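You operate a simulated robot arm through the tools that you are given. There is no shell and no other tool. Be economical: measure what you need, move in short steps, check, and stop when the job is done.

The job below is to be done with a simulated two-armed robot. You get a single attempt, and the scene is never put back.

Task
Take the red cleaning pad and put it on the low steel stand. Take the cap off the mango jar on the top of the pack bench and lay it down there. Put the blue brush from the third shelf from the bottom of the narrow rack on the top shelf of the narrow rack. Take the small corn pouch from the second shelf from the bottom of the narrow rack and leave it on the large mango pouch pack. Open the hopper cover, take the yellow gasket and put it in the inside of the blend hopper and shut the cover again. Put the green brush on top of the blue spout. Take the green cleaning pad and put it in the inside of the catch tray. Fetch the short film roll and set it on the top of the long island bench. Take the strawberry pouch from the inside of the catch tray and leave it on the top of the end bench. Put the green pad holder on the small mango pouch pack. Open the end gate. The order is free. Set down upright: short film roll.

Only the result counts: the job must be done as asked and must still hold three seconds after the hand-in. Knocking over, shifting, dropping, spilling or breaking anything else fails it. Lids that push on must go on centred and level and be pressed home; caps that screw on are set level and turned clockwise until they are tight.

Robot
Two 7-joint arms with two-finger parallel grippers on one trunk, on a base that drives. Base frame: it is fixed to the floor where the robot stands at the start and does not move with it; the origin is under the middle of the robot, x ahead of it, y to its left, z up; the surface under the hand at the start is at about z = 88. Readings come in cm, degrees, newtons and seconds.
The left shoulder is at the start at [5, 16.1, 114.8], the right one opposite. With the tool pointing down near the work surface each hand reaches from about 24 to 68 cm from the robot's upright axis, wherever it stands, measured 20 degrees to its own side. Places, roughly: blue brush (11x4x5 cm) [-460, -270, 100]; blue spout (7x7x9 cm) [-700, -240, 90]; end gate [-940, 300, 90]; green brush (3x3x19 cm) [-710, -260, 100]; green cleaning pad (10x7x5 cm) [-1000, 30, 90]; green pad holder (8x5x5 cm) [40, 860, 90]; hopper cover [-790, -40, 80]; inside of the blend hopper [-790, -40, 50]; inside of the catch tray [-970, 290, 60]; jar [50, 0, 100]; large mango pouch pack [-450, -275, 75]; low steel stand [-370, -50, 50]; red cleaning pad (10x7x5 cm) [50, 0, 90]; short film roll [-1000, 50, 100]; small corn pouch [-500, -275, 75]; small mango pouch pack [75, 875, 100]; strawberry pouch [-975, 300, 75]; top of the end bench [-1030, 370, 90]; top of the long island bench [-620, -60, 90]; top shelf of the narrow rack [-490, -270, 140]; yellow gasket (5x11x4 cm) [-610, -240, 90]. Payload 3.43 kg a hand.
The TCP of each hand is the grasp point between the finger pads, 3 cm short of the fingertips. In the tool frame z runs along the fingers and y along their closing line. Largest opening 9.4 cm; finger width 2.8, thickness 1; the body of the gripper, 5 by 9.6 cm, starts 5.5 cm behind the TCP.
Orientation is that of the tool frame in the base frame, as [roll, pitch, yaw] about the fixed x, y, z axes, in that order (R = Rz(yaw) Ry(pitch) Rx(roll)). With the fingers straight down and closing along the base's y, the tool's x points along the base's -x, its y along +y and its z along -z.

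Tools
- The arms move only by the tool send_rows. It takes "left_motion", "right_motion" or both (then of equal length, played together; a hand with none holds still); each is a list that holds one entry, the list of rows, each a list of 7 numbers: the turn, a rotation vector about the tool's x, y, z in degrees, then the shift along the tool's x, y, z in cm, then the gripper command, from -1 (fully open) to 1 (shut), values between in proportion. In form: [[[ax, ay, az, dx, dy, dz, claw], ...]]. A call has 1 to 8 rows; each row shifts and turns the commanded pose from where the row before left it, along the tool's axes as they then stand. Rows are played at 5 a second. More than 5 cm and 8.6 degrees between two rows, or a gripper value outside its range, and nothing of the call is played. A pose out of reach is approached as far as the arm can. The call stops where the force on the tool passes 40 N (or 10 N more than at its start, if that is more) or the arm is blocked; 0.2 s more then pass. Each finger travels about 4.5 cm/s and halts on what it meets, pressing with about 25 N; the grip force reading is that of the motor and also rises with nothing between the fingers. The clock runs only during rows and for 0.2 s after the last one: add rows that do not move to give the fingers time. It gives the time, the measured TCP pose, the force on the tool (base axes), the opening and the grip force at its end, in the units of the frame above (readings bear some noise), with the torque about the TCP (base axes, N m) and any sound that the robot's microphone picked up.
- Cameras (640 x 400 px; columns grow to the right, rows downward): "scene" is now at [13.08, 1.56, 128.49]; the picture's right is [0.18, -0.98, 0.00], its down [-0.44, -0.08, -0.90] and it looks along [0.88, 0.16, -0.44] (base axes); focal length 235 px, centre (320, 200). "left" rides on the left gripper at [7.6, -1.4, -10.2] in its tool frame; the picture's right is [0.18, 0.98, 0.00], its down [-0.75, 0.14, -0.64] and it looks along [-0.63, 0.12, 0.77] (tool axes); focal length 243 px, centre (320, 200). "right" rides on the right gripper at [7.6, 1.4, -10.2] in its tool frame; the picture's right is [-0.18, 0.98, 0.00], its down [-0.75, -0.14, -0.64] and it looks along [-0.63, -0.12, 0.77] (tool axes); focal length 243 px, centre (320, 200). There is no depth. A picture from a camera that has moved, and an enlarged one, comes with that camera's place and axes in the base frame and with its lens.
- grab_frame(camera): a new picture of that camera. The clock stands still meanwhile.
- raise_lower(by): slides the trunk up (or, below 0, down) by that many cm; the arms and the scene camera ride with it, the base frame stays. It gives what a move gives, with no picture.
- base_move(legs): drives the robot by 1 to 6 legs, each [ahead, left, turn to the left] in cm, cm and degrees, along the robot's own axes; the way and the turn of a leg run together, so that a leg with both is an arc; at most 150 cm and 180 degrees a leg. The arms and the cameras ride along, it lands a little off, and it stops where it bumps. It gives what a move gives.
- pan_tilt(pan, tilt): turns the head with the scene camera to pan (to the left, within 80 degrees either way) and tilt (down, from -29 to 69), counted from straight ahead of the robot. It gives what a move gives.
- enlarge(camera, box): a new picture of the part [left, top, right, bottom] of that camera's present view, enlarged. The clock stands still meanwhile.
- close_job(): hands the job in; it is judged then, once.

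Work in short steps. Places have to be worked out from the pictures, the camera data and where the tool is seen: move nearer, look again, correct. Check each grasp and each placing, and mend what went wrong. You have 546 turns and 338 pictures in all, those below and enlarged ones among them. Open the grippers and draw the arms clear of the work before you hand the job in, unless the task says otherwise.

The tools are called after "Emit:" as name(argument=value, ...) on one line, values as JSON. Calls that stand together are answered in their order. send_rows: Moves the arms, as the interface text tells. Its arguments: {"type":"object","properties":{"left_motion":{"type":"array","items":{"type":"array","items":{"type":"array","items":{"type":"number"}}}},"right_motion":{"type":"array","items":{"type":"array","items":{"type":"array","items":{"type":"number"}}}}},"required":[]} The other tools are called the same way: raise_lower (by) slides the trunk up or down; base_move (legs) drives the base; pan_tilt (pan, tilt) turns the head that bears the scene camera; grab_frame (camera) takes a picture; enlarge (camera, box) takes an enlarged picture of a part of a camera's view; close_job () hands the job in.

At the start:

```text
time_s: 0.0
left_ee_pos: [46.85, 21.65, 113.65]
left_orientation: [180.0, 0.0, -180.0]
left_wrist_force: [0.0, 0.2, 0.7]
left_wrist_torque: [0.0, 0.02, 0.02]
left_gripper_width: 9.42
left_grip_force: 0.0
right_ee_pos: [39.93, -9.39, 118.57]
right_orientation: [179.9, -0.1, 179.8]
right_wrist_force: [-0.1, 0.3, -0.2]
right_wrist_torque: [-0.02, -0.01, 0.0]
right_gripper_width: 9.43
right_grip_force: 0.0
trunk travel left (down, up): [-17.5, 9.2]
robot x, y, heading: [-0.15, -0.47, 0.1]
head pan, tilt: [10.4, 26.4]
```

scene: 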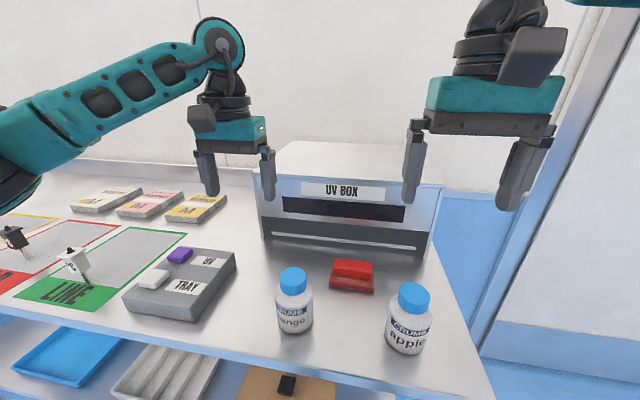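
right: 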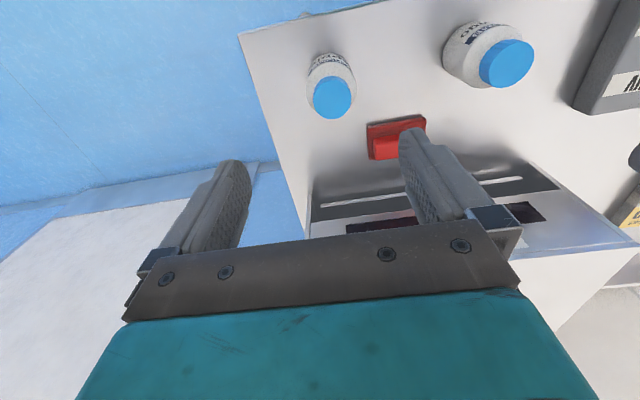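
left: 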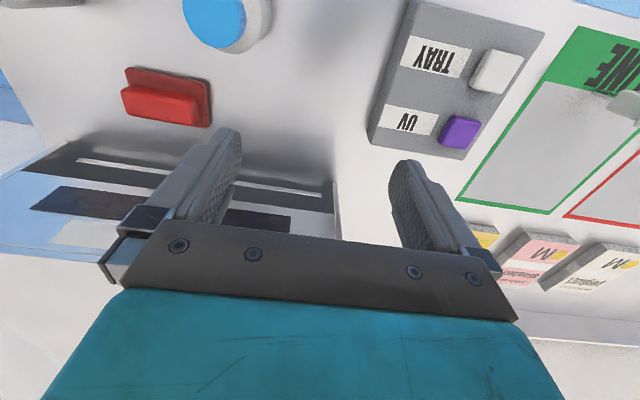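

I start with a closer look at the jar and the red pad on the bench.

Emit:
enlarge(camera="scene", box=[220, 220, 480, 382])

Emit:
enlarge(camera="right", box=[280, 0, 600, 200])

```text
2.46 times, centred on (350, 301) of scene
camera zoom: at [13.08, 1.56, 128.49], right [0.18, -0.98, 0.0], down [-0.44, -0.08, -0.9], along [0.88, 0.16, -0.44], focal length 578 px, centre (246, -49)
```

zoom: 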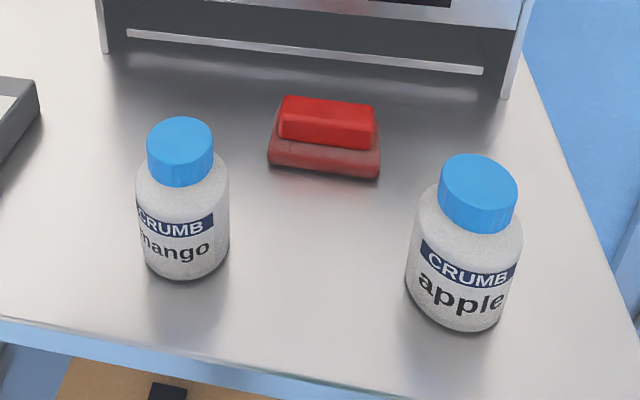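

```text
2.00 times, centred on (440, 100) of right
camera zoom: at [32.37, -7.93, 128.83], right [0.19, 0.98, 0.0], down [0.75, -0.14, 0.64], along [0.63, -0.12, -0.77], focal length 485 px, centre (80, 400)
```

zoom: 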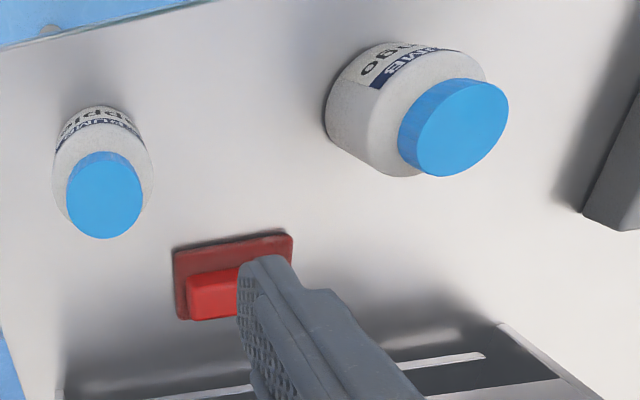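

The mango cap comes out at about [42, 11.5, 98], with the bench edge near x = 35. I'll back up a little so the right hand can hold the jar from the front while the left turns the cap from above.

Emit:
base_move(legs=[[-14, 0, 0]])

Emit:
pan_tilt(pan=10, tilt=35)

Emit:
grab_frame(camera="scene")

```text
time_s: 1.3
left_ee_pos: [32.99, 21.74, 113.39]
left_orientation: [-179.9, 0.0, -179.8]
left_wrist_force: [0.3, 0.1, 0.4]
left_wrist_torque: [-0.01, -0.02, 0.04]
left_gripper_width: 9.4
left_grip_force: 0.1
right_ee_pos: [25.99, -9.38, 118.64]
right_orientation: [179.9, 0.1, 179.9]
right_wrist_force: [0.6, -0.9, 0.3]
right_wrist_torque: [0.0, -0.03, 0.02]
right_gripper_width: 9.4
right_grip_force: 0.1
trunk travel left (down, up): [-17.5, 9.2]
robot x, y, heading: [-13.98, 0.21, -0.1]
head pan, tilt: [10.4, 26.4]
```

```text
time_s: 2.0
left_ee_pos: [32.99, 21.72, 113.53]
left_orientation: [-180.0, 0.1, -179.9]
left_wrist_force: [0.0, 0.3, 0.8]
left_wrist_torque: [0.01, -0.01, 0.02]
left_gripper_width: 9.39
left_grip_force: 0.1
right_ee_pos: [26.17, -9.49, 118.67]
right_orientation: [-179.9, 0.0, 179.9]
right_wrist_force: [0.9, -0.1, 0.1]
right_wrist_torque: [0.0, 0.01, -0.01]
right_gripper_width: 9.4
right_grip_force: 0.1
trunk travel left (down, up): [-17.5, 9.2]
robot x, y, heading: [-13.98, 0.13, 0.4]
head pan, tilt: [10.0, 35.0]
```

```text
332 pictures are left
camera scene: at [-1.09, 1.44, 127.13], right [0.17, -0.98, 0.0], down [-0.56, -0.1, -0.82], along [0.81, 0.14, -0.57], focal length 235 px, centre (320, 200)
```

scene: 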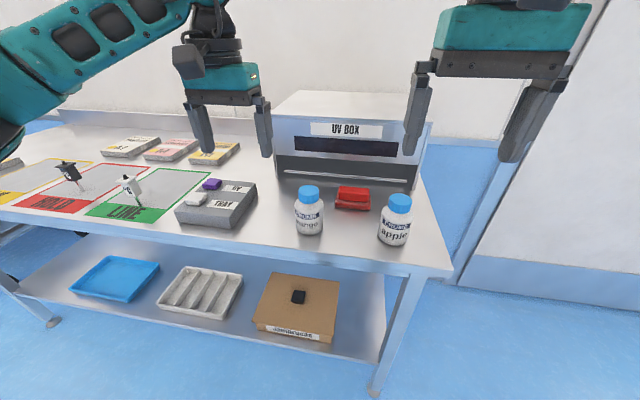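

The view is clear. I turn the right hand to point forward about 21° below level, staying high and moving it towards y = 7.

Emit:
send_rows(right_motion=[[[0, -8.6, 0, 0, 2, 0, -1], [0, -8.6, 0, 0, 2, 0, -1], [0, -8.6, 0, 0, 2, 0, -1], [0, -8.6, 0, 0, 2, 0, -1], [0, -8.6, 0, 0, 2, 0, -1], [0, -8.6, 0, 0, 2, 0, -1], [0, -8.6, 0, 0, 2, 0, -1], [0, -8.6, 0, 0, 2, 0, -1]]])

```text
time_s: 3.8
left_ee_pos: [32.97, 21.68, 113.65]
left_orientation: [-179.9, 0.1, -180.0]
left_wrist_force: [0.1, 0.5, -0.4]
left_wrist_torque: [-0.04, -0.02, 0.02]
left_gripper_width: 9.41
left_grip_force: 0.1
right_ee_pos: [26.13, 6.62, 118.41]
right_orientation: [179.9, 69.0, 179.8]
right_wrist_force: [-0.8, 0.3, 0.7]
right_wrist_torque: [0.03, -0.01, 0.02]
right_gripper_width: 9.43
right_grip_force: 0.1
trunk travel left (down, up): [-17.5, 9.2]
robot x, y, heading: [-13.95, 0.28, 0.1]
head pan, tilt: [10.0, 35.0]
```

The turn worked. Now I lower the right hand to jar height, still in front of the bench edge.

Emit:
send_rows(right_motion=[[[0, 0, 0, 3.15, 0, 1.2, -1], [0, 0, 0, 3.15, 0, 1.2, -1], [0, 0, 0, 3.15, 0, 1.2, -1], [0, 0, 0, 3.15, 1, 1.2, -1], [0, 0, 0, 3.15, 1, 1.2, -1], [0, 0, 0, 3.15, 1, 1.2, -1], [0, 0, 0, 3.15, 1, 1.2, -1], [0, 0, 0, 3.15, 0.9, 1.2, -1]]])

Emit:
grab_frame(camera="scene")

Emit:
grab_frame(camera="right")

```text
time_s: 5.6
left_ee_pos: [33.01, 21.74, 113.57]
left_orientation: [-179.9, 0.0, -179.9]
left_wrist_force: [0.2, 0.3, 0.1]
left_wrist_torque: [0.01, 0.0, -0.02]
left_gripper_width: 9.41
left_grip_force: 0.1
right_ee_pos: [25.96, 11.53, 91.4]
right_orientation: [179.9, 68.8, 179.9]
right_wrist_force: [-0.3, 1.2, 0.0]
right_wrist_torque: [0.0, 0.01, -0.02]
right_gripper_width: 9.38
right_grip_force: 0.1
trunk travel left (down, up): [-17.5, 9.2]
robot x, y, heading: [-14.05, 0.1, 0.0]
head pan, tilt: [10.0, 35.0]
```

```text
331 pictures are left
camera scene: at [-1.08, 1.45, 127.13], right [0.17, -0.98, 0.0], down [-0.56, -0.1, -0.82], along [0.81, 0.14, -0.57], focal length 235 px, centre (320, 200)
```

scene: 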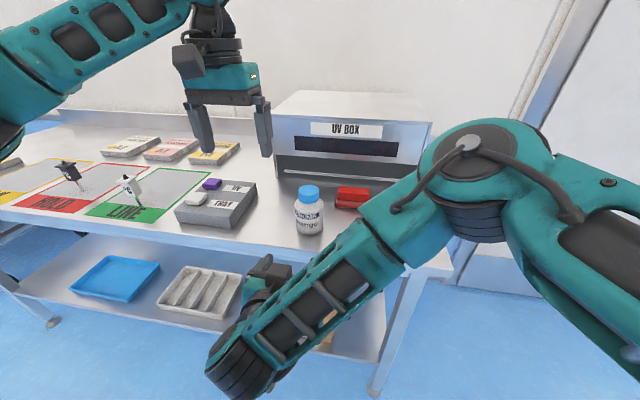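

```text
330 pictures are left
camera right: at [13.68, 13.03, 87.94], right [0.07, 0.98, 0.17], down [-0.33, -0.14, 0.93], along [0.94, -0.12, 0.31], focal length 243 px, centre (320, 200)
```

right: 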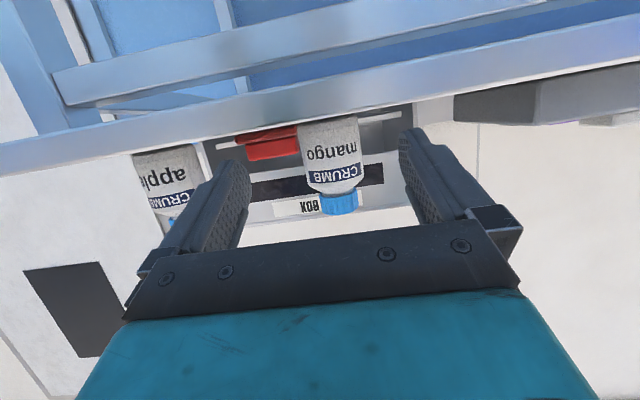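

The jar sits at y ≈ 11.9 between the opened fingers. I move the hand level forward by 14 cm to straddle it.

Emit:
send_rows(right_motion=[[[0, 0, 0, -1, 0.1, 2.62, -1], [0, 0, 0, -1, 0.1, 2.62, -1], [0, 0, 0, -1, 0.1, 2.62, -1], [0, 0, 0, -1, 0, 2.62, -1], [0, 0, 0, -1, 0, 2.62, -1]]])

Emit:
grab_frame(camera="scene")

Emit:
grab_frame(camera="right")

```text
time_s: 6.8
left_ee_pos: [33.15, 21.68, 113.48]
left_orientation: [-180.0, 0.0, -179.9]
left_wrist_force: [-0.2, -0.4, 0.5]
left_wrist_torque: [0.02, -0.01, -0.01]
left_gripper_width: 9.4
left_grip_force: 0.0
right_ee_pos: [39.89, 11.78, 91.61]
right_orientation: [-180.0, 68.9, 179.8]
right_wrist_force: [-0.2, -0.3, -0.3]
right_wrist_torque: [0.0, -0.01, 0.0]
right_gripper_width: 9.38
right_grip_force: 0.0
trunk travel left (down, up): [-17.5, 9.2]
robot x, y, heading: [-13.76, 0.25, 0.3]
head pan, tilt: [10.0, 35.0]
```

```text
329 pictures are left
camera scene: at [-1.07, 1.43, 127.12], right [0.17, -0.98, 0.0], down [-0.57, -0.1, -0.82], along [0.81, 0.14, -0.57], focal length 235 px, centre (320, 200)
```

scene: 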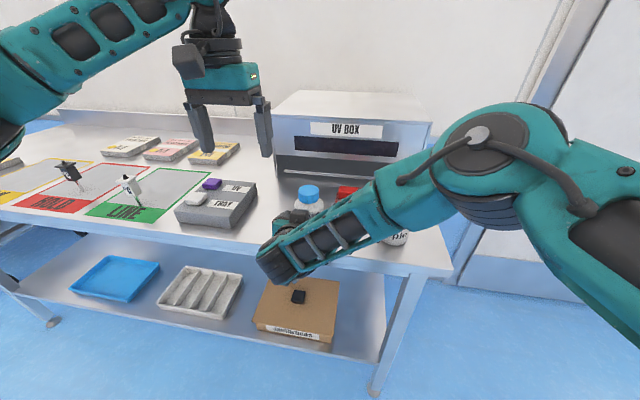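

```text
328 pictures are left
camera right: at [27.71, 13.32, 88.11], right [0.07, 0.98, 0.17], down [-0.33, -0.14, 0.93], along [0.94, -0.12, 0.31], focal length 243 px, centre (320, 200)
```

right: 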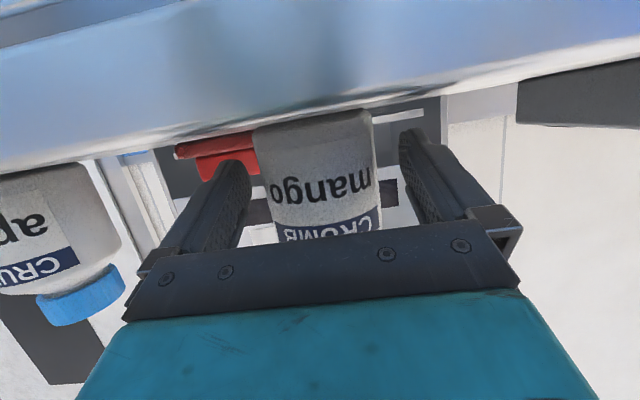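

The jar is between the pads, nudging 0.3 cm to centre and then closing on its body.

Emit:
send_rows(right_motion=[[[0, 0, 0, 0, -0.25, 0, -1], [0, 0, 0, 0, 0, 0, -0.3], [0, 0, 0, 0, 0, 0, 0.0], [0, 0, 0, 0, 0, 0, 0.5], [0, 0, 0, 0, 0, 0, 0.5], [0, 0, 0, 0, 0, 0, 0.5]]])

Emit:
grab_frame(camera="right")

Emit:
enlarge(camera="scene", box=[240, 160, 400, 260])

```text
time_s: 8.2
left_ee_pos: [33.0, 21.79, 113.55]
left_orientation: [179.9, 0.0, -179.9]
left_wrist_force: [-0.2, 0.8, 0.5]
left_wrist_torque: [-0.04, 0.0, -0.01]
left_gripper_width: 9.38
left_grip_force: 0.0
right_ee_pos: [39.93, 11.59, 91.6]
right_orientation: [179.9, 68.8, 179.8]
right_wrist_force: [0.7, 0.9, -0.2]
right_wrist_torque: [0.04, -0.03, 0.04]
right_gripper_width: 6.73
right_grip_force: 24.8
trunk travel left (down, up): [-17.5, 9.2]
robot x, y, heading: [-13.99, 0.03, -0.0]
head pan, tilt: [10.0, 35.0]
```

```text
327 pictures are left
camera right: at [27.7, 13.13, 88.14], right [0.07, 0.98, 0.17], down [-0.33, -0.14, 0.93], along [0.94, -0.12, 0.31], focal length 243 px, centre (320, 200)
```

right: 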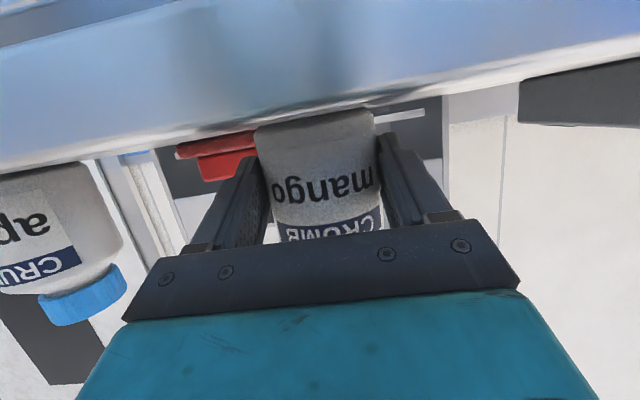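

```text
4.00 times, centred on (320, 210) of scene
camera zoom: at [-1.09, 1.44, 127.13], right [0.17, -0.98, 0.0], down [-0.56, -0.1, -0.82], along [0.81, 0.14, -0.57], focal length 938 px, centre (320, 160)
```

zoom: 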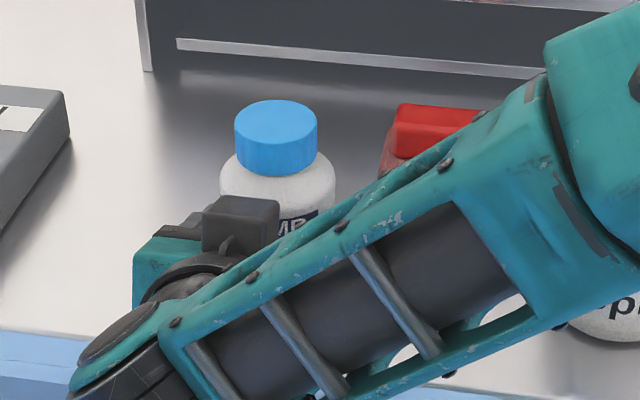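

Jar held, 6.7 cm wide. Now the left hand moves above the cap, high, to look with its own camera.

Emit:
send_rows(left_motion=[[[0, 0, 0, -3.1, -3.4, 0, -1], [0, 0, 0, -3.1, -3.4, 0, -1], [0, 0, 0, -3.1, -3.4, 0, -1], [0, 0, 0, 0, 0, 3, -0.4], [0, 0, 0, 0, 0, 0, -0.4]]])

Emit:
grab_frame(camera="left")

Emit:
grab_frame(camera="scene")

```text
time_s: 9.4
left_ee_pos: [42.19, 11.5, 110.42]
left_orientation: [180.0, 0.0, -179.9]
left_wrist_force: [-0.3, 0.0, -1.0]
left_wrist_torque: [0.01, 0.0, 0.0]
left_gripper_width: 6.56
left_grip_force: 0.1
right_ee_pos: [39.9, 11.51, 91.63]
right_orientation: [179.9, 68.8, 179.7]
right_wrist_force: [0.3, -1.1, 1.3]
right_wrist_torque: [0.06, -0.01, 0.02]
right_gripper_width: 6.73
right_grip_force: 24.4
trunk travel left (down, up): [-17.5, 9.2]
robot x, y, heading: [-14.04, -0.22, 0.1]
head pan, tilt: [10.0, 35.0]
```

```text
325 pictures are left
camera left: at [34.6, 10.26, 120.73], right [-0.19, 0.98, 0.0], down [0.75, 0.14, 0.64], along [0.63, 0.12, -0.77], focal length 243 px, centre (320, 200)
```

left: 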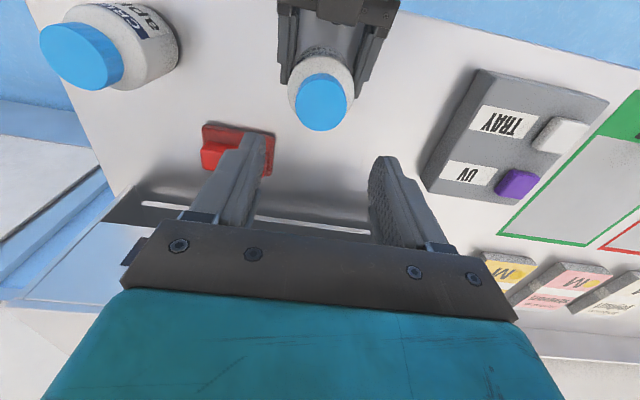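

```text
324 pictures are left
camera scene: at [-1.09, 1.44, 127.13], right [0.17, -0.98, 0.0], down [-0.56, -0.1, -0.82], along [0.81, 0.14, -0.57], focal length 235 px, centre (320, 200)
```

scene: 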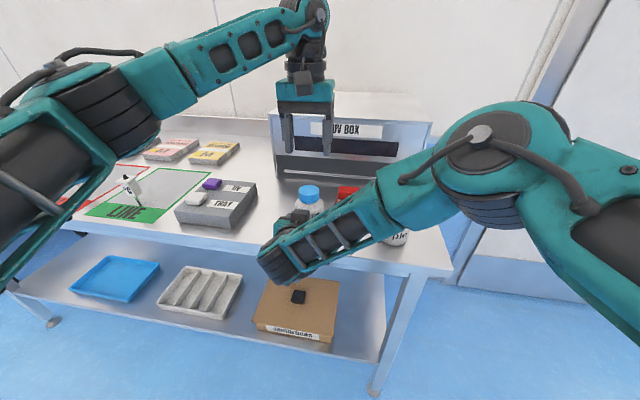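

The left camera puts the cap at [41.8, 11.7], just under the hand. I lower until the fingertips straddle the cap, then grip it.

Emit:
send_rows(left_motion=[[[0, 0, 0, 0.3, 0.15, 3.5, -0.4], [0, 0, 0, 0, 0, 3.5, -0.4], [0, 0, 0, 0, 0, 3.0, -0.4], [0, 0, 0, 0, 0, 1.7, -0.4], [0, 0, 0, 0, 0, 0, 0.2], [0, 0, 0, 0, 0, 0, 0.9], [0, 0, 0, 0, 0, 0, 0.9]]])

Emit:
enlarge(camera="scene", box=[240, 120, 400, 220])

Emit:
grab_frame(camera="left")

```text
time_s: 11.0
left_ee_pos: [41.99, 11.68, 98.9]
left_orientation: [-179.8, 0.0, 179.9]
left_wrist_force: [-1.1, -5.4, 3.7]
left_wrist_torque: [-0.04, 0.02, -0.03]
left_gripper_width: 4.89
left_grip_force: 24.9
right_ee_pos: [39.96, 11.7, 91.57]
right_orientation: [180.0, 68.8, 179.9]
right_wrist_force: [2.1, 4.8, 0.2]
right_wrist_torque: [-0.21, 0.03, 0.08]
right_gripper_width: 6.72
right_grip_force: 25.4
trunk travel left (down, up): [-17.5, 9.2]
robot x, y, heading: [-13.44, 0.13, -0.0]
head pan, tilt: [10.0, 35.0]
```

```text
4.00 times, centred on (320, 170) of scene
camera zoom: at [-1.09, 1.43, 127.13], right [0.17, -0.98, 0.0], down [-0.56, -0.1, -0.82], along [0.81, 0.14, -0.57], focal length 938 px, centre (320, 320)
```

zoom: 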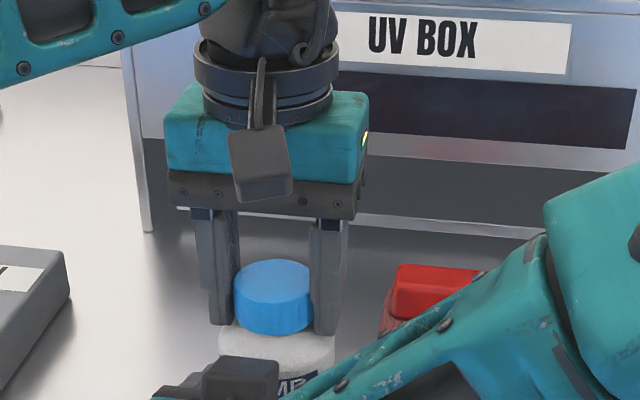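

```text
322 pictures are left
camera left: at [34.3, 10.38, 109.14], right [-0.18, 0.98, 0.0], down [0.75, 0.14, 0.64], along [0.63, 0.12, -0.77], focal length 243 px, centre (320, 200)
```

left: 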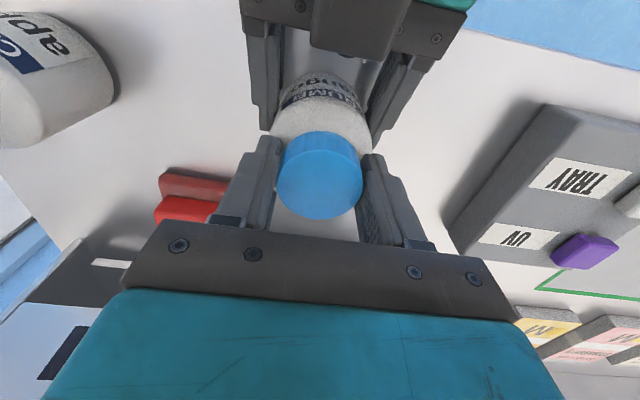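

Both grips are centred. I turn the cap counter-clockwise (negative about tool z) by 34° and read the torque.

Emit:
send_rows(left_motion=[[[0, 0, -8.5, 0, 0, 0, 0.9], [0, 0, -8.5, 0, 0, 0, 0.9], [0, 0, -8.5, 0, 0, 0, 0.9], [0, 0, -8.5, 0, 0, 0, 0.9]]])

Emit:
enlarge(camera="scene", box=[240, 120, 400, 220])

```text
time_s: 12.0
left_ee_pos: [41.97, 11.67, 98.86]
left_orientation: [-180.0, -0.1, -145.9]
left_wrist_force: [-8.6, -7.6, 3.2]
left_wrist_torque: [-0.21, 0.17, -0.1]
left_gripper_width: 4.84
left_grip_force: 24.7
right_ee_pos: [39.9, 11.65, 91.55]
right_orientation: [179.9, 68.8, 179.8]
right_wrist_force: [8.2, 8.0, -0.3]
right_wrist_torque: [-0.2, 0.42, 0.26]
right_gripper_width: 6.7
right_grip_force: 25.3
trunk travel left (down, up): [-17.5, 9.2]
robot x, y, heading: [-13.96, -0.1, 0.1]
head pan, tilt: [10.0, 35.0]
```

```text
4.00 times, centred on (320, 170) of scene
camera zoom: at [-1.1, 1.44, 127.13], right [0.17, -0.98, 0.0], down [-0.56, -0.1, -0.82], along [0.81, 0.14, -0.57], focal length 938 px, centre (320, 320)
```

zoom: 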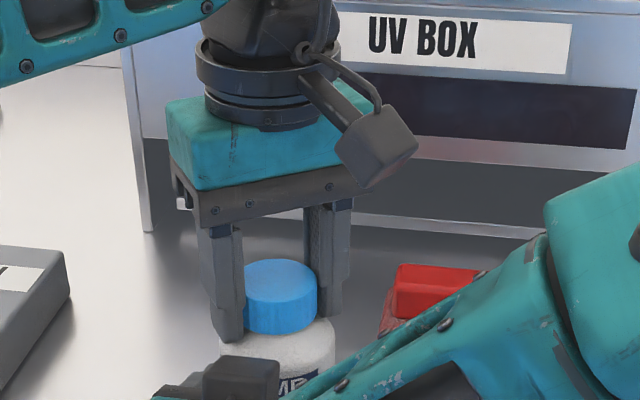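

Torque is low, so the cap seems to be turning. I relieve the sideways load a bit and turn on.

Emit:
send_rows(left_motion=[[[0, 0, -8.5, 0.15, 0, 0, 0.9], [0, 0, -8.5, 0, 0, 0, 0.9], [0, 0, -8.5, 0, 0, 0, 0.9], [0, 0, -8.5, 0, 0, 0, 0.9], [0, 0, -8.5, 0, 0, 0, 0.9], [0, 0, -8.5, 0, 0, 0, 0.9]]])

Emit:
enlarge(camera="scene", box=[240, 120, 400, 220])

```text
time_s: 13.4
left_ee_pos: [42.08, 11.6, 99.04]
left_orientation: [179.9, 0.1, -94.7]
left_wrist_force: [5.0, 3.6, -2.6]
left_wrist_torque: [0.17, -0.29, 0.0]
left_gripper_width: 4.83
left_grip_force: 24.7
right_ee_pos: [39.91, 11.69, 91.58]
right_orientation: [180.0, 68.7, 179.8]
right_wrist_force: [-6.8, -2.6, 3.3]
right_wrist_torque: [0.22, -0.1, -0.05]
right_gripper_width: 6.72
right_grip_force: 25.2
trunk travel left (down, up): [-17.5, 9.2]
robot x, y, heading: [-13.83, -0.07, -0.1]
head pan, tilt: [10.0, 35.0]
```

```text
4.00 times, centred on (320, 170) of scene
camera zoom: at [-1.11, 1.45, 127.13], right [0.17, -0.98, 0.0], down [-0.56, -0.1, -0.82], along [0.81, 0.14, -0.57], focal length 938 px, centre (320, 320)
```

zoom: 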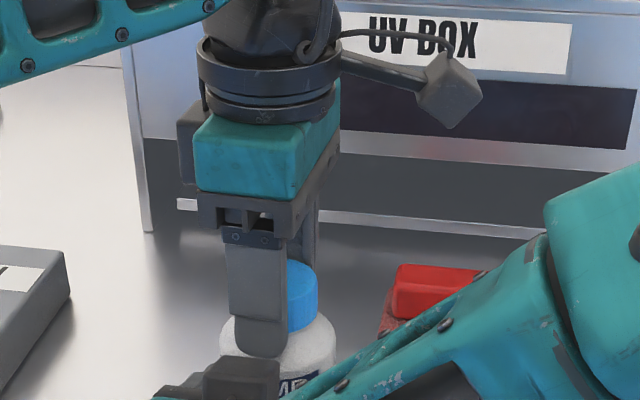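

85° turned. I test whether the cap is free with a small 0.5 cm lift.

Emit:
send_rows(left_motion=[[[0, 0, 0, 0, 0, -0.25, 0.9], [0, 0, 0, 0, 0, -0.25, 0.9]]])

```text
time_s: 14.0
left_ee_pos: [42.12, 11.57, 99.15]
left_orientation: [179.8, 0.0, -95.0]
left_wrist_force: [11.2, 3.0, -18.5]
left_wrist_torque: [0.09, -0.51, 0.0]
left_gripper_width: 4.87
left_grip_force: 24.8
right_ee_pos: [40.04, 11.64, 91.86]
right_orientation: [179.9, 69.1, 179.7]
right_wrist_force: [-11.6, -3.3, 15.1]
right_wrist_torque: [0.11, -0.57, -0.04]
right_gripper_width: 6.69
right_grip_force: 25.2
trunk travel left (down, up): [-17.5, 9.2]
robot x, y, heading: [-13.88, 0.12, 0.1]
head pan, tilt: [10.0, 35.0]
```

Still threaded (18 N pull). I lower back and keep turning a further 60°.

Emit:
send_rows(left_motion=[[[0, 0, 0, 0, 0, 0.35, 0.9], [0, 0, -8.5, 0, 0, -0.02, 0.9], [0, 0, -8.5, 0, 0, -0.02, 0.9], [0, 0, -8.5, 0, 0, -0.02, 0.9], [0, 0, -8.5, 0, 0, -0.02, 0.9], [0, 0, -8.5, 0, 0, -0.02, 0.9], [0, 0, -8.5, 0, 0, -0.02, 0.9], [0, 0, -8.5, 0, 0, -0.02, 0.9]]])

```text
time_s: 15.8
left_ee_pos: [41.93, 11.41, 99.14]
left_orientation: [-180.0, 0.1, -35.2]
left_wrist_force: [2.4, 4.0, -10.6]
left_wrist_torque: [-0.19, -0.21, -0.01]
left_gripper_width: 4.89
left_grip_force: 25.0
right_ee_pos: [39.9, 11.53, 91.58]
right_orientation: [-180.0, 68.9, 179.8]
right_wrist_force: [-3.1, -4.2, 7.9]
right_wrist_torque: [0.51, -0.11, -0.08]
right_gripper_width: 6.7
right_grip_force: 25.3
trunk travel left (down, up): [-17.5, 9.2]
robot x, y, heading: [-14.01, 0.15, 0.3]
head pan, tilt: [10.0, 35.0]
```

Turning stays easy. I go on another 68°.

Emit:
send_rows(left_motion=[[[0, 0, -8.5, 0, 0, 0, 0.9], [0, 0, -8.5, 0, 0, 0, 0.9], [0, 0, -8.5, 0, 0, 0, 0.9], [0, 0, -8.5, 0, 0, 0, 0.9], [0, 0, -8.5, 0, 0, 0, 0.9], [0, 0, -8.5, 0, 0, 0, 0.9], [0, 0, -8.5, 0, 0, 0, 0.9]]])

Emit:
enlarge(camera="scene", box=[240, 120, 400, 220])

```text
time_s: 17.4
left_ee_pos: [41.99, 11.62, 99.09]
left_orientation: [-179.9, -0.1, 24.2]
left_wrist_force: [4.3, 9.6, -1.9]
left_wrist_torque: [0.07, -0.13, -0.01]
left_gripper_width: 4.87
left_grip_force: 24.9
right_ee_pos: [39.95, 11.56, 91.55]
right_orientation: [180.0, 68.8, 179.9]
right_wrist_force: [-2.5, -8.1, 5.0]
right_wrist_torque: [0.71, -0.17, -0.18]
right_gripper_width: 6.72
right_grip_force: 24.7
trunk travel left (down, up): [-17.5, 9.2]
robot x, y, heading: [-14.05, -0.24, -0.1]
head pan, tilt: [10.0, 35.0]
```

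```text
4.00 times, centred on (320, 170) of scene
camera zoom: at [-1.1, 1.45, 127.13], right [0.17, -0.98, 0.0], down [-0.56, -0.1, -0.82], along [0.81, 0.14, -0.57], focal length 938 px, centre (320, 320)
```

zoom: 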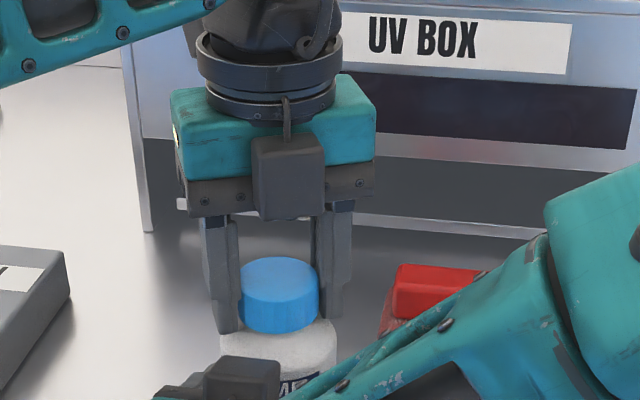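

About 204° turned; I test lift again.

Emit:
send_rows(left_motion=[[[0, 0, 0, 0, 0, -0.25, 0.9], [0, 0, 0, 0, 0, -0.25, 0.9]]])

```text
time_s: 18.0
left_ee_pos: [42.01, 11.48, 99.42]
left_orientation: [-179.9, 0.0, 24.2]
left_wrist_force: [8.0, 10.5, -19.4]
left_wrist_torque: [0.19, -0.53, 0.03]
left_gripper_width: 4.85
left_grip_force: 24.5
right_ee_pos: [40.03, 11.66, 91.81]
right_orientation: [-180.0, 69.1, 179.7]
right_wrist_force: [-7.6, -11.1, 16.8]
right_wrist_torque: [0.56, -0.41, -0.23]
right_gripper_width: 6.72
right_grip_force: 24.9
trunk travel left (down, up): [-17.5, 9.2]
robot x, y, heading: [-14.07, -0.08, -0.2]
head pan, tilt: [10.0, 35.0]
```

Still engaged. I relieve the pull and turn further.

Emit:
send_rows(left_motion=[[[0, 0, -8.5, 0, 0, 0.15, 0.9], [0, 0, -8.5, 0, 0, 0.15, 0.9], [0, 0, -8.5, 0, 0, 0, 0.9], [0, 0, -8.5, 0, 0, 0, 0.9], [0, 0, -8.5, 0, 0, 0, 0.9], [0, 0, -8.5, 0, 0, 0, 0.9], [0, 0, -8.5, 0, 0, 0, 0.9], [0, 0, -8.5, 0, 0, 0, 0.9]]])

```text
time_s: 19.8
left_ee_pos: [41.84, 11.57, 99.69]
left_orientation: [179.8, 0.2, 92.1]
left_wrist_force: [-1.3, 1.6, -0.5]
left_wrist_torque: [0.08, 0.06, -0.01]
left_gripper_width: 4.85
left_grip_force: 25.1
right_ee_pos: [39.88, 11.56, 91.53]
right_orientation: [-179.7, 68.7, -179.8]
right_wrist_force: [3.0, -0.5, 4.5]
right_wrist_torque: [-0.04, 0.05, 0.02]
right_gripper_width: 6.71
right_grip_force: 25.2
trunk travel left (down, up): [-17.5, 9.2]
robot x, y, heading: [-13.95, 0.01, 0.1]
head pan, tilt: [10.0, 35.0]
```

Forces vanished and the hand rose to 99.7, so the cap looks free. I lift it 4 cm and look.

Emit:
send_rows(left_motion=[[[0, 0, 0, 0, 0, -0.5, 0.9], [0, 0, 0, 0, 0, -1, 0.9], [0, 0, 0, 0, 0, -2.5, 0.9]]])

Emit:
grab_frame(camera="scene")

```text
time_s: 20.6
left_ee_pos: [41.82, 11.38, 103.68]
left_orientation: [180.0, 0.1, 92.0]
left_wrist_force: [0.4, 0.4, -0.5]
left_wrist_torque: [-0.04, -0.01, 0.01]
left_gripper_width: 4.84
left_grip_force: 25.0
right_ee_pos: [39.8, 11.54, 91.44]
right_orientation: [-180.0, 68.7, 179.9]
right_wrist_force: [-1.8, -1.0, -0.2]
right_wrist_torque: [-0.08, 0.07, 0.0]
right_gripper_width: 6.7
right_grip_force: 25.2
trunk travel left (down, up): [-17.5, 9.2]
robot x, y, heading: [-13.76, -0.11, -0.1]
head pan, tilt: [10.0, 35.0]
```

```text
318 pictures are left
camera scene: at [-1.11, 1.43, 127.12], right [0.17, -0.98, 0.0], down [-0.56, -0.1, -0.82], along [0.81, 0.14, -0.57], focal length 235 px, centre (320, 200)
```

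scene: 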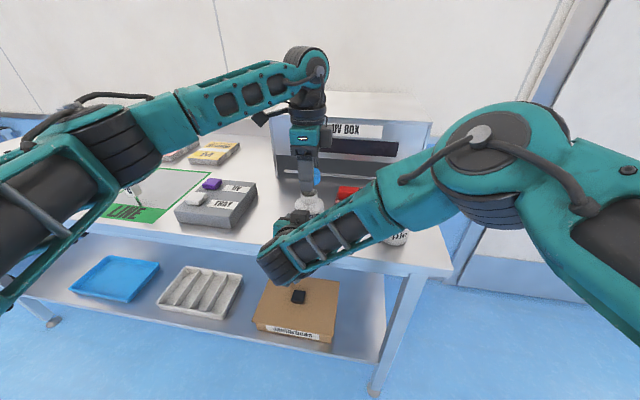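

The cap is off. I carry it to the free spot at about [46, 22], between jar and tray, and lower it.

Emit:
send_rows(left_motion=[[[0, 0, 0, 3.5, 1.4, 0, 0.9], [0, 0, 0, 3.5, 1.4, 0, 0.9], [0, 0, 0, 3.5, 1.4, 0, 0.9], [0, 0, 0, 0, 0, 4, 0.9], [0, 0, 0, 0, 0, 4, 0.9], [0, 0, 0, 0, 0, 3, 0.9], [0, 0, 0, 0, 0, 0.8, 0.9]]])

Emit:
enlarge(camera="scene", box=[220, 130, 380, 230])

Emit:
grab_frame(camera="left")

```text
time_s: 22.2
left_ee_pos: [45.93, 22.3, 91.57]
left_orientation: [-180.0, 0.0, 92.2]
left_wrist_force: [-0.1, 0.7, -0.4]
left_wrist_torque: [0.02, -0.02, 0.01]
left_gripper_width: 4.87
left_grip_force: 24.8
right_ee_pos: [40.01, 11.59, 91.47]
right_orientation: [179.9, 68.8, 179.9]
right_wrist_force: [1.0, 0.8, -2.9]
right_wrist_torque: [0.0, 0.02, 0.0]
right_gripper_width: 6.72
right_grip_force: 25.1
trunk travel left (down, up): [-17.5, 9.2]
robot x, y, heading: [-13.67, 0.21, -0.2]
head pan, tilt: [10.0, 35.0]
```

```text
4.00 times, centred on (300, 180) of scene
camera zoom: at [-1.07, 1.44, 127.13], right [0.17, -0.98, 0.0], down [-0.57, -0.1, -0.82], along [0.81, 0.14, -0.57], focal length 938 px, centre (400, 280)
```

zoom: 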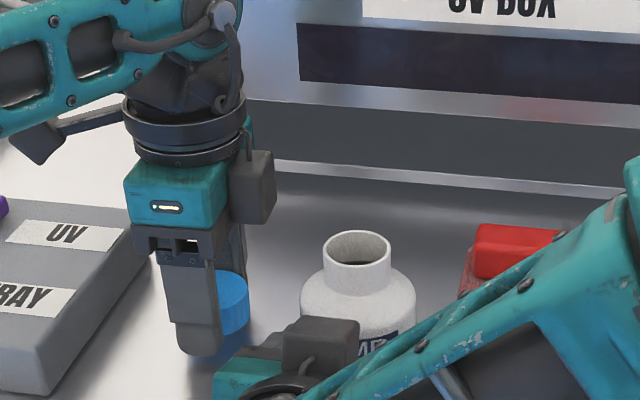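

```text
316 pictures are left
camera left: at [44.12, 29.98, 101.85], right [0.98, 0.22, 0.0], down [0.17, -0.75, 0.64], along [0.14, -0.63, -0.77], focal length 243 px, centre (320, 200)
```

left: 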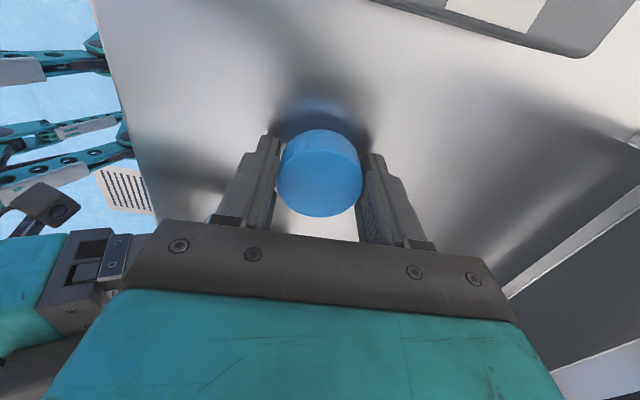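

Close above the bench; I lower in small steps until contact shows.

Emit:
send_rows(left_motion=[[[0, 0, 0, 0, 0, 0.2, 0.9], [0, 0, 0, 0, 0, 0.2, 0.9]]])

```text
time_s: 22.8
left_ee_pos: [45.66, 22.26, 91.17]
left_orientation: [180.0, -0.1, 92.1]
left_wrist_force: [-0.1, 1.0, -0.4]
left_wrist_torque: [-0.03, -0.03, 0.02]
left_gripper_width: 4.87
left_grip_force: 24.9
right_ee_pos: [39.88, 11.53, 91.54]
right_orientation: [180.0, 68.9, 179.7]
right_wrist_force: [0.8, 1.6, -2.7]
right_wrist_torque: [0.01, 0.07, 0.01]
right_gripper_width: 6.7
right_grip_force: 24.3
trunk travel left (down, up): [-17.5, 9.2]
robot x, y, heading: [-13.89, -0.29, -0.0]
head pan, tilt: [10.0, 35.0]
```

Emit:
send_rows(left_motion=[[[0, 0, 0, 0, 0, 0.15, 0.9], [0, 0, 0, 0, 0, 0.15, 0.9]]])

```text
time_s: 23.4
left_ee_pos: [45.75, 22.14, 90.92]
left_orientation: [179.9, 0.0, 92.1]
left_wrist_force: [-2.3, 2.1, 6.6]
left_wrist_torque: [0.11, 0.26, -0.06]
left_gripper_width: 4.86
left_grip_force: 25.0
right_ee_pos: [39.89, 11.59, 91.6]
right_orientation: [179.9, 68.9, 179.8]
right_wrist_force: [-0.1, -0.1, -2.6]
right_wrist_torque: [0.0, 0.06, 0.01]
right_gripper_width: 6.73
right_grip_force: 24.0
trunk travel left (down, up): [-17.5, 9.2]
robot x, y, heading: [-14.02, -0.0, 0.1]
head pan, tilt: [10.0, 35.0]
```

Contact felt (6.6 N). I release both the cap and the jar body, then lift the left hand.

Emit:
send_rows(left_motion=[[[0, 0, 0, 0, 0, 0, 0.1], [0, 0, 0, 0, 0, 0, -0.4], [0, 0, 0, 0, 0, 0, -0.4], [0, 0, 0, 0, 0, -2, -0.4], [0, 0, 0, 0, 0, -4, -0.4], [0, 0, 0, 0, 0, -4, -0.4], [0, 0, 0, 0, 0, -4, -0.4]]], right_motion=[[[0, 0, 0, 0, 0, 0, -0.5], [0, 0, 0, 0, 0, 0, -1], [0, 0, 0, 0, 0, 0, -1], [0, 0, 0, 1, 0, -2.62, -1], [0, 0, 0, 1, 0, -2.62, -1], [0, 0, 0, 1, 0, -2.62, -1], [0, 0, 0, 1, 0, -2.62, -1]]])

Emit:
enlarge(camera="scene", box=[220, 130, 420, 255])

```text
time_s: 25.0
left_ee_pos: [45.79, 22.23, 104.93]
left_orientation: [-179.9, -0.1, 92.1]
left_wrist_force: [-0.5, -0.9, 0.9]
left_wrist_torque: [0.01, -0.03, 0.01]
left_gripper_width: 6.57
left_grip_force: 0.0
right_ee_pos: [28.76, 11.93, 91.89]
right_orientation: [179.8, 68.9, 179.6]
right_wrist_force: [-0.5, 0.6, 0.4]
right_wrist_torque: [-0.01, 0.02, -0.02]
right_gripper_width: 9.43
right_grip_force: 0.0
trunk travel left (down, up): [-17.5, 9.2]
robot x, y, heading: [-13.44, -0.08, -0.2]
head pan, tilt: [10.0, 35.0]
```

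```text
3.20 times, centred on (320, 192) of scene
camera zoom: at [-1.13, 1.41, 127.13], right [0.17, -0.98, 0.0], down [-0.56, -0.1, -0.82], along [0.81, 0.14, -0.57], focal length 751 px, centre (320, 224)
```

zoom: 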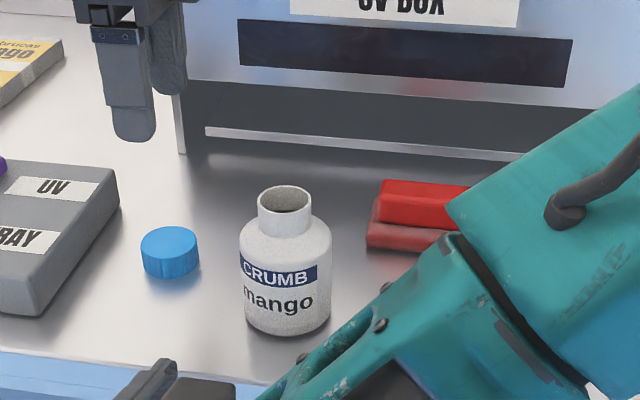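

Cap and open jar stand fine. I withdraw the right hand sideways and up, while the left rises and unwinds its wrist for the red pad.

Emit:
send_rows(right_motion=[[[0, 0, 0, 1, -4, -2.62, -1], [0, 0, 0, 0, -4, 0, -1], [0, 0, 0, -3.15, -3, -1.2, -1], [0, 0, 0, -3.15, -2, -1.2, -1], [0, 0, 0, -3.15, -2, -1.2, -1], [0, 0, 0, -3.15, -2, -1.2, -1], [0, 0, 0, -3.15, -2, -1.2, -1], [0, 0, 0, -3.15, 0, -1.2, -1]]], left_motion=[[[0, 0, 8.5, 0, 0, -1, -0.4], [0, 0, 8.5, 0, 0, -1, -0.4], [0, 0, 8.5, 0, 0, -1, -0.4], [0, 0, 8.5, 0, 0, -1, -0.4], [0, 0, 8.5, 0, 0, -1, -0.4], [0, 0, 8.5, 0, 0, -1, -0.4], [0, 0, 8.5, 0, 0, 0, -0.4], [0, 0, 8.5, 0, 0, 0, -0.4]]])

Emit:
send_rows(right_motion=[[[0, 8.6, 0, 0, 0, 0, -1], [0, 8.6, 0, 0, 0, 0, -1], [0, 8.6, 0, 0, 0, 0, -1], [0, 8.6, 0, 0, 0, 0, -1], [0, 8.6, 0, 0, 0, 0, -1], [0, 8.6, 0, 0, 0, 0, -1], [0, 8.6, 0, 0, 0, 0, -1], [0, 8.6, 0, 0, 0, 0, -1]]], left_motion=[[[0, 0, 8.5, 0, 0, 0, -0.4], [0, 0, 8.5, 0, 0, 0, -0.4], [0, 0, 8.5, 0, 0, 0, -0.4], [0, 0, 8.5, 0, 0, 0, -0.4], [0, 0, 8.5, 0, 0, 0, -0.4], [0, 0, 8.5, 0, 0, 0, -0.4], [0, 0, 8.5, 0, 0, 0, -0.4], [0, 0, 8.5, 0, 0, 0, -0.4]]])

Emit:
grab_frame(camera="scene")

```text
time_s: 26.8
left_ee_pos: [45.7, 22.31, 110.88]
left_orientation: [180.0, 0.0, 23.9]
left_wrist_force: [0.3, -0.5, 0.2]
left_wrist_torque: [-0.01, -0.02, 0.0]
left_gripper_width: 6.58
left_grip_force: 0.1
right_ee_pos: [26.13, -7.77, 111.74]
right_orientation: [-180.0, 68.8, 180.0]
right_wrist_force: [0.0, -0.4, 0.2]
right_wrist_torque: [0.02, -0.02, 0.0]
right_gripper_width: 9.37
right_grip_force: 0.1
trunk travel left (down, up): [-17.5, 9.2]
robot x, y, heading: [-13.98, 0.18, -0.3]
head pan, tilt: [10.0, 35.0]
```

```text
time_s: 28.6
left_ee_pos: [45.78, 22.28, 110.94]
left_orientation: [-180.0, 0.0, -44.1]
left_wrist_force: [0.2, -1.1, 0.0]
left_wrist_torque: [0.02, -0.04, 0.01]
left_gripper_width: 6.59
left_grip_force: 0.1
right_ee_pos: [26.06, -7.43, 111.87]
right_orientation: [179.9, -0.2, 179.9]
right_wrist_force: [0.2, -0.2, 0.1]
right_wrist_torque: [0.0, -0.05, -0.03]
right_gripper_width: 9.41
right_grip_force: 0.1
trunk travel left (down, up): [-17.5, 9.2]
robot x, y, heading: [-13.96, -0.1, -0.1]
head pan, tilt: [10.0, 35.0]
```

```text
314 pictures are left
camera scene: at [-1.06, 1.44, 127.12], right [0.17, -0.98, 0.0], down [-0.57, -0.1, -0.82], along [0.81, 0.14, -0.57], focal length 235 px, centre (320, 200)
```

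scene: 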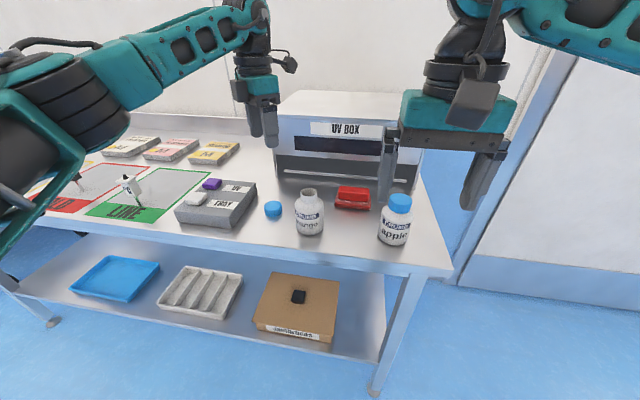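

Pad centre judged at [53.9, 1.8], long side along y. I drive 10 cm forward, finish the left wrist turn, and move the right hand aside.

Emit:
base_move(legs=[[10, 0, 0]])

Emit:
send_rows(right_motion=[[[0, 0, 0, 0, -3, 0, -1], [0, 0, 0, 0, -3, 0, -1], [0, 0, 0, 0, -3, 0, -1], [0, 0, 0, 0, -3, 0, -1], [0, 0, 0, 0, 0, 0, -1]]], left_motion=[[[0, 0, 8.5, 0, 0, 0, -0.1], [0, 0, 8.5, 0, 0, 0, -0.1], [0, 0, 8.5, 0, 0, 0, -0.1], [0, 0, 8.5, 0, 0, 0, -0.1], [0, 0, 8.5, 0, 0, 0, -0.1]]])

Emit:
send_rows(left_motion=[[[0, 0, 2.5, 4, 0, 0, -0.1], [0, 0, 0, 4, 0, 0, -0.1], [0, 0, 0, 4, 0, 0, -0.1], [0, 0, 0, 4, 0, 0, -0.1], [0, 0, 0, 3.5, 0, 2, -0.1], [0, 0, 0, 0, 0, 2, -0.1]]])

Emit:
grab_frame(camera="left")

```text
time_s: 29.8
left_ee_pos: [55.56, 22.23, 110.81]
left_orientation: [179.9, -0.1, -43.9]
left_wrist_force: [-0.2, -0.1, -0.1]
left_wrist_torque: [0.0, 0.05, 0.0]
left_gripper_width: 6.59
left_grip_force: 0.1
right_ee_pos: [35.86, -7.38, 111.71]
right_orientation: [-180.0, 0.0, 179.8]
right_wrist_force: [0.1, 0.4, -1.2]
right_wrist_torque: [0.01, -0.01, -0.01]
right_gripper_width: 9.39
right_grip_force: 0.0
trunk travel left (down, up): [-17.5, 9.2]
robot x, y, heading: [-4.13, 0.08, -0.0]
head pan, tilt: [10.0, 35.0]
```

```text
time_s: 31.0
left_ee_pos: [55.44, 22.3, 110.86]
left_orientation: [180.0, 0.0, -86.6]
left_wrist_force: [0.3, -0.1, 0.6]
left_wrist_torque: [-0.01, -0.03, -0.02]
left_gripper_width: 5.14
left_grip_force: 0.0
right_ee_pos: [35.76, -19.58, 111.95]
right_orientation: [180.0, 0.0, 180.0]
right_wrist_force: [0.4, 0.7, 0.5]
right_wrist_torque: [-0.03, 0.01, 0.0]
right_gripper_width: 9.4
right_grip_force: 0.0
trunk travel left (down, up): [-17.5, 9.2]
robot x, y, heading: [-4.15, -0.02, -0.0]
head pan, tilt: [10.0, 35.0]
```

```text
time_s: 32.4
left_ee_pos: [55.89, 3.09, 106.92]
left_orientation: [-180.0, -0.1, -88.7]
left_wrist_force: [-0.9, 0.0, 0.7]
left_wrist_torque: [0.01, 0.02, -0.02]
left_gripper_width: 5.16
left_grip_force: 0.0
right_ee_pos: [35.93, -19.31, 111.85]
right_orientation: [-179.9, -0.1, 180.0]
right_wrist_force: [0.1, 0.7, -0.5]
right_wrist_torque: [0.0, 0.0, -0.01]
right_gripper_width: 9.4
right_grip_force: 0.0
trunk travel left (down, up): [-17.5, 9.2]
robot x, y, heading: [-3.96, -0.08, 0.3]
head pan, tilt: [10.0, 35.0]
```

```text
313 pictures are left
camera left: at [57.39, -4.47, 117.27], right [-0.98, -0.2, 0.0], down [-0.16, 0.75, 0.64], along [-0.13, 0.63, -0.77], focal length 243 px, centre (320, 200)
```

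left: 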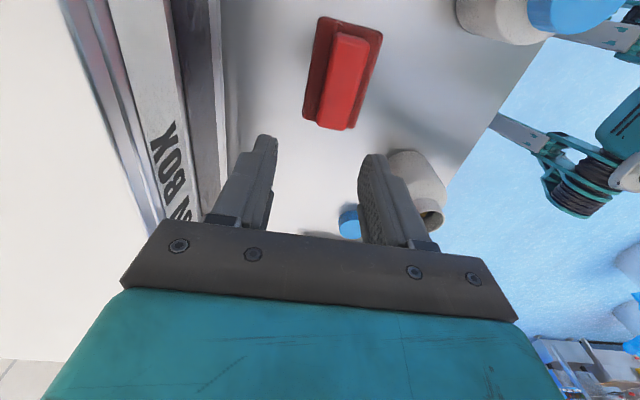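

Pad handle at about [53.9, 1.1]. I align, lower over it and grip.

Emit:
send_rows(left_motion=[[[0, 0, 0, 1.9, 2.0, 1, -0.1], [0, 0, 0, 0, 0, 4, -0.1], [0, 0, 0, 0, 0, 4, -0.1], [0, 0, 0, 0, 0, 3, -0.1], [0, 0, 0, 0, 0, 1.3, -0.1]]])

Emit:
grab_frame(camera="left")

Emit:
enlarge(camera="scene", box=[280, 120, 480, 245])

```text
time_s: 33.6
left_ee_pos: [54.23, 0.96, 93.4]
left_orientation: [180.0, -0.1, -89.0]
left_wrist_force: [-0.7, 0.1, -0.6]
left_wrist_torque: [0.0, 0.01, 0.01]
left_gripper_width: 5.18
left_grip_force: 0.0
right_ee_pos: [35.87, -19.32, 111.95]
right_orientation: [179.9, -0.1, 180.0]
right_wrist_force: [0.0, 0.4, -0.8]
right_wrist_torque: [0.0, 0.01, -0.02]
right_gripper_width: 9.39
right_grip_force: 0.1
trunk travel left (down, up): [-17.5, 9.2]
robot x, y, heading: [-3.97, 0.05, -0.1]
head pan, tilt: [10.0, 35.0]
```

```text
312 pictures are left
camera left: at [55.74, -6.52, 103.79], right [-0.98, -0.2, 0.0], down [-0.16, 0.75, 0.64], along [-0.13, 0.63, -0.77], focal length 243 px, centre (320, 200)
```

left: 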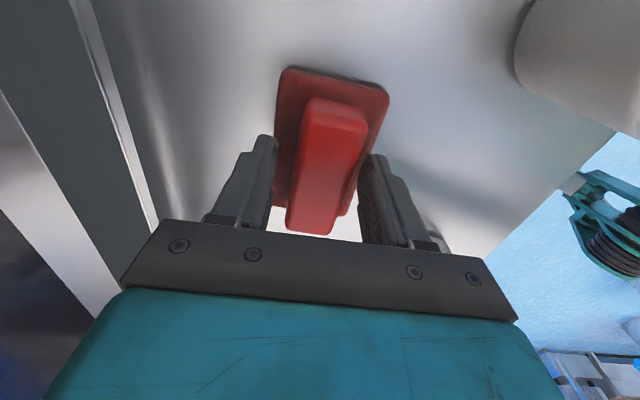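

```text
3.20 times, centred on (380, 182) of scene
camera zoom: at [8.63, 1.45, 127.13], right [0.17, -0.98, 0.0], down [-0.56, -0.1, -0.82], along [0.81, 0.14, -0.57], focal length 751 px, centre (128, 256)
```

zoom: 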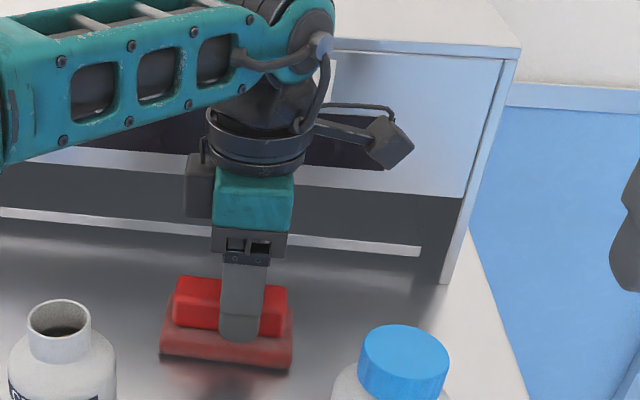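

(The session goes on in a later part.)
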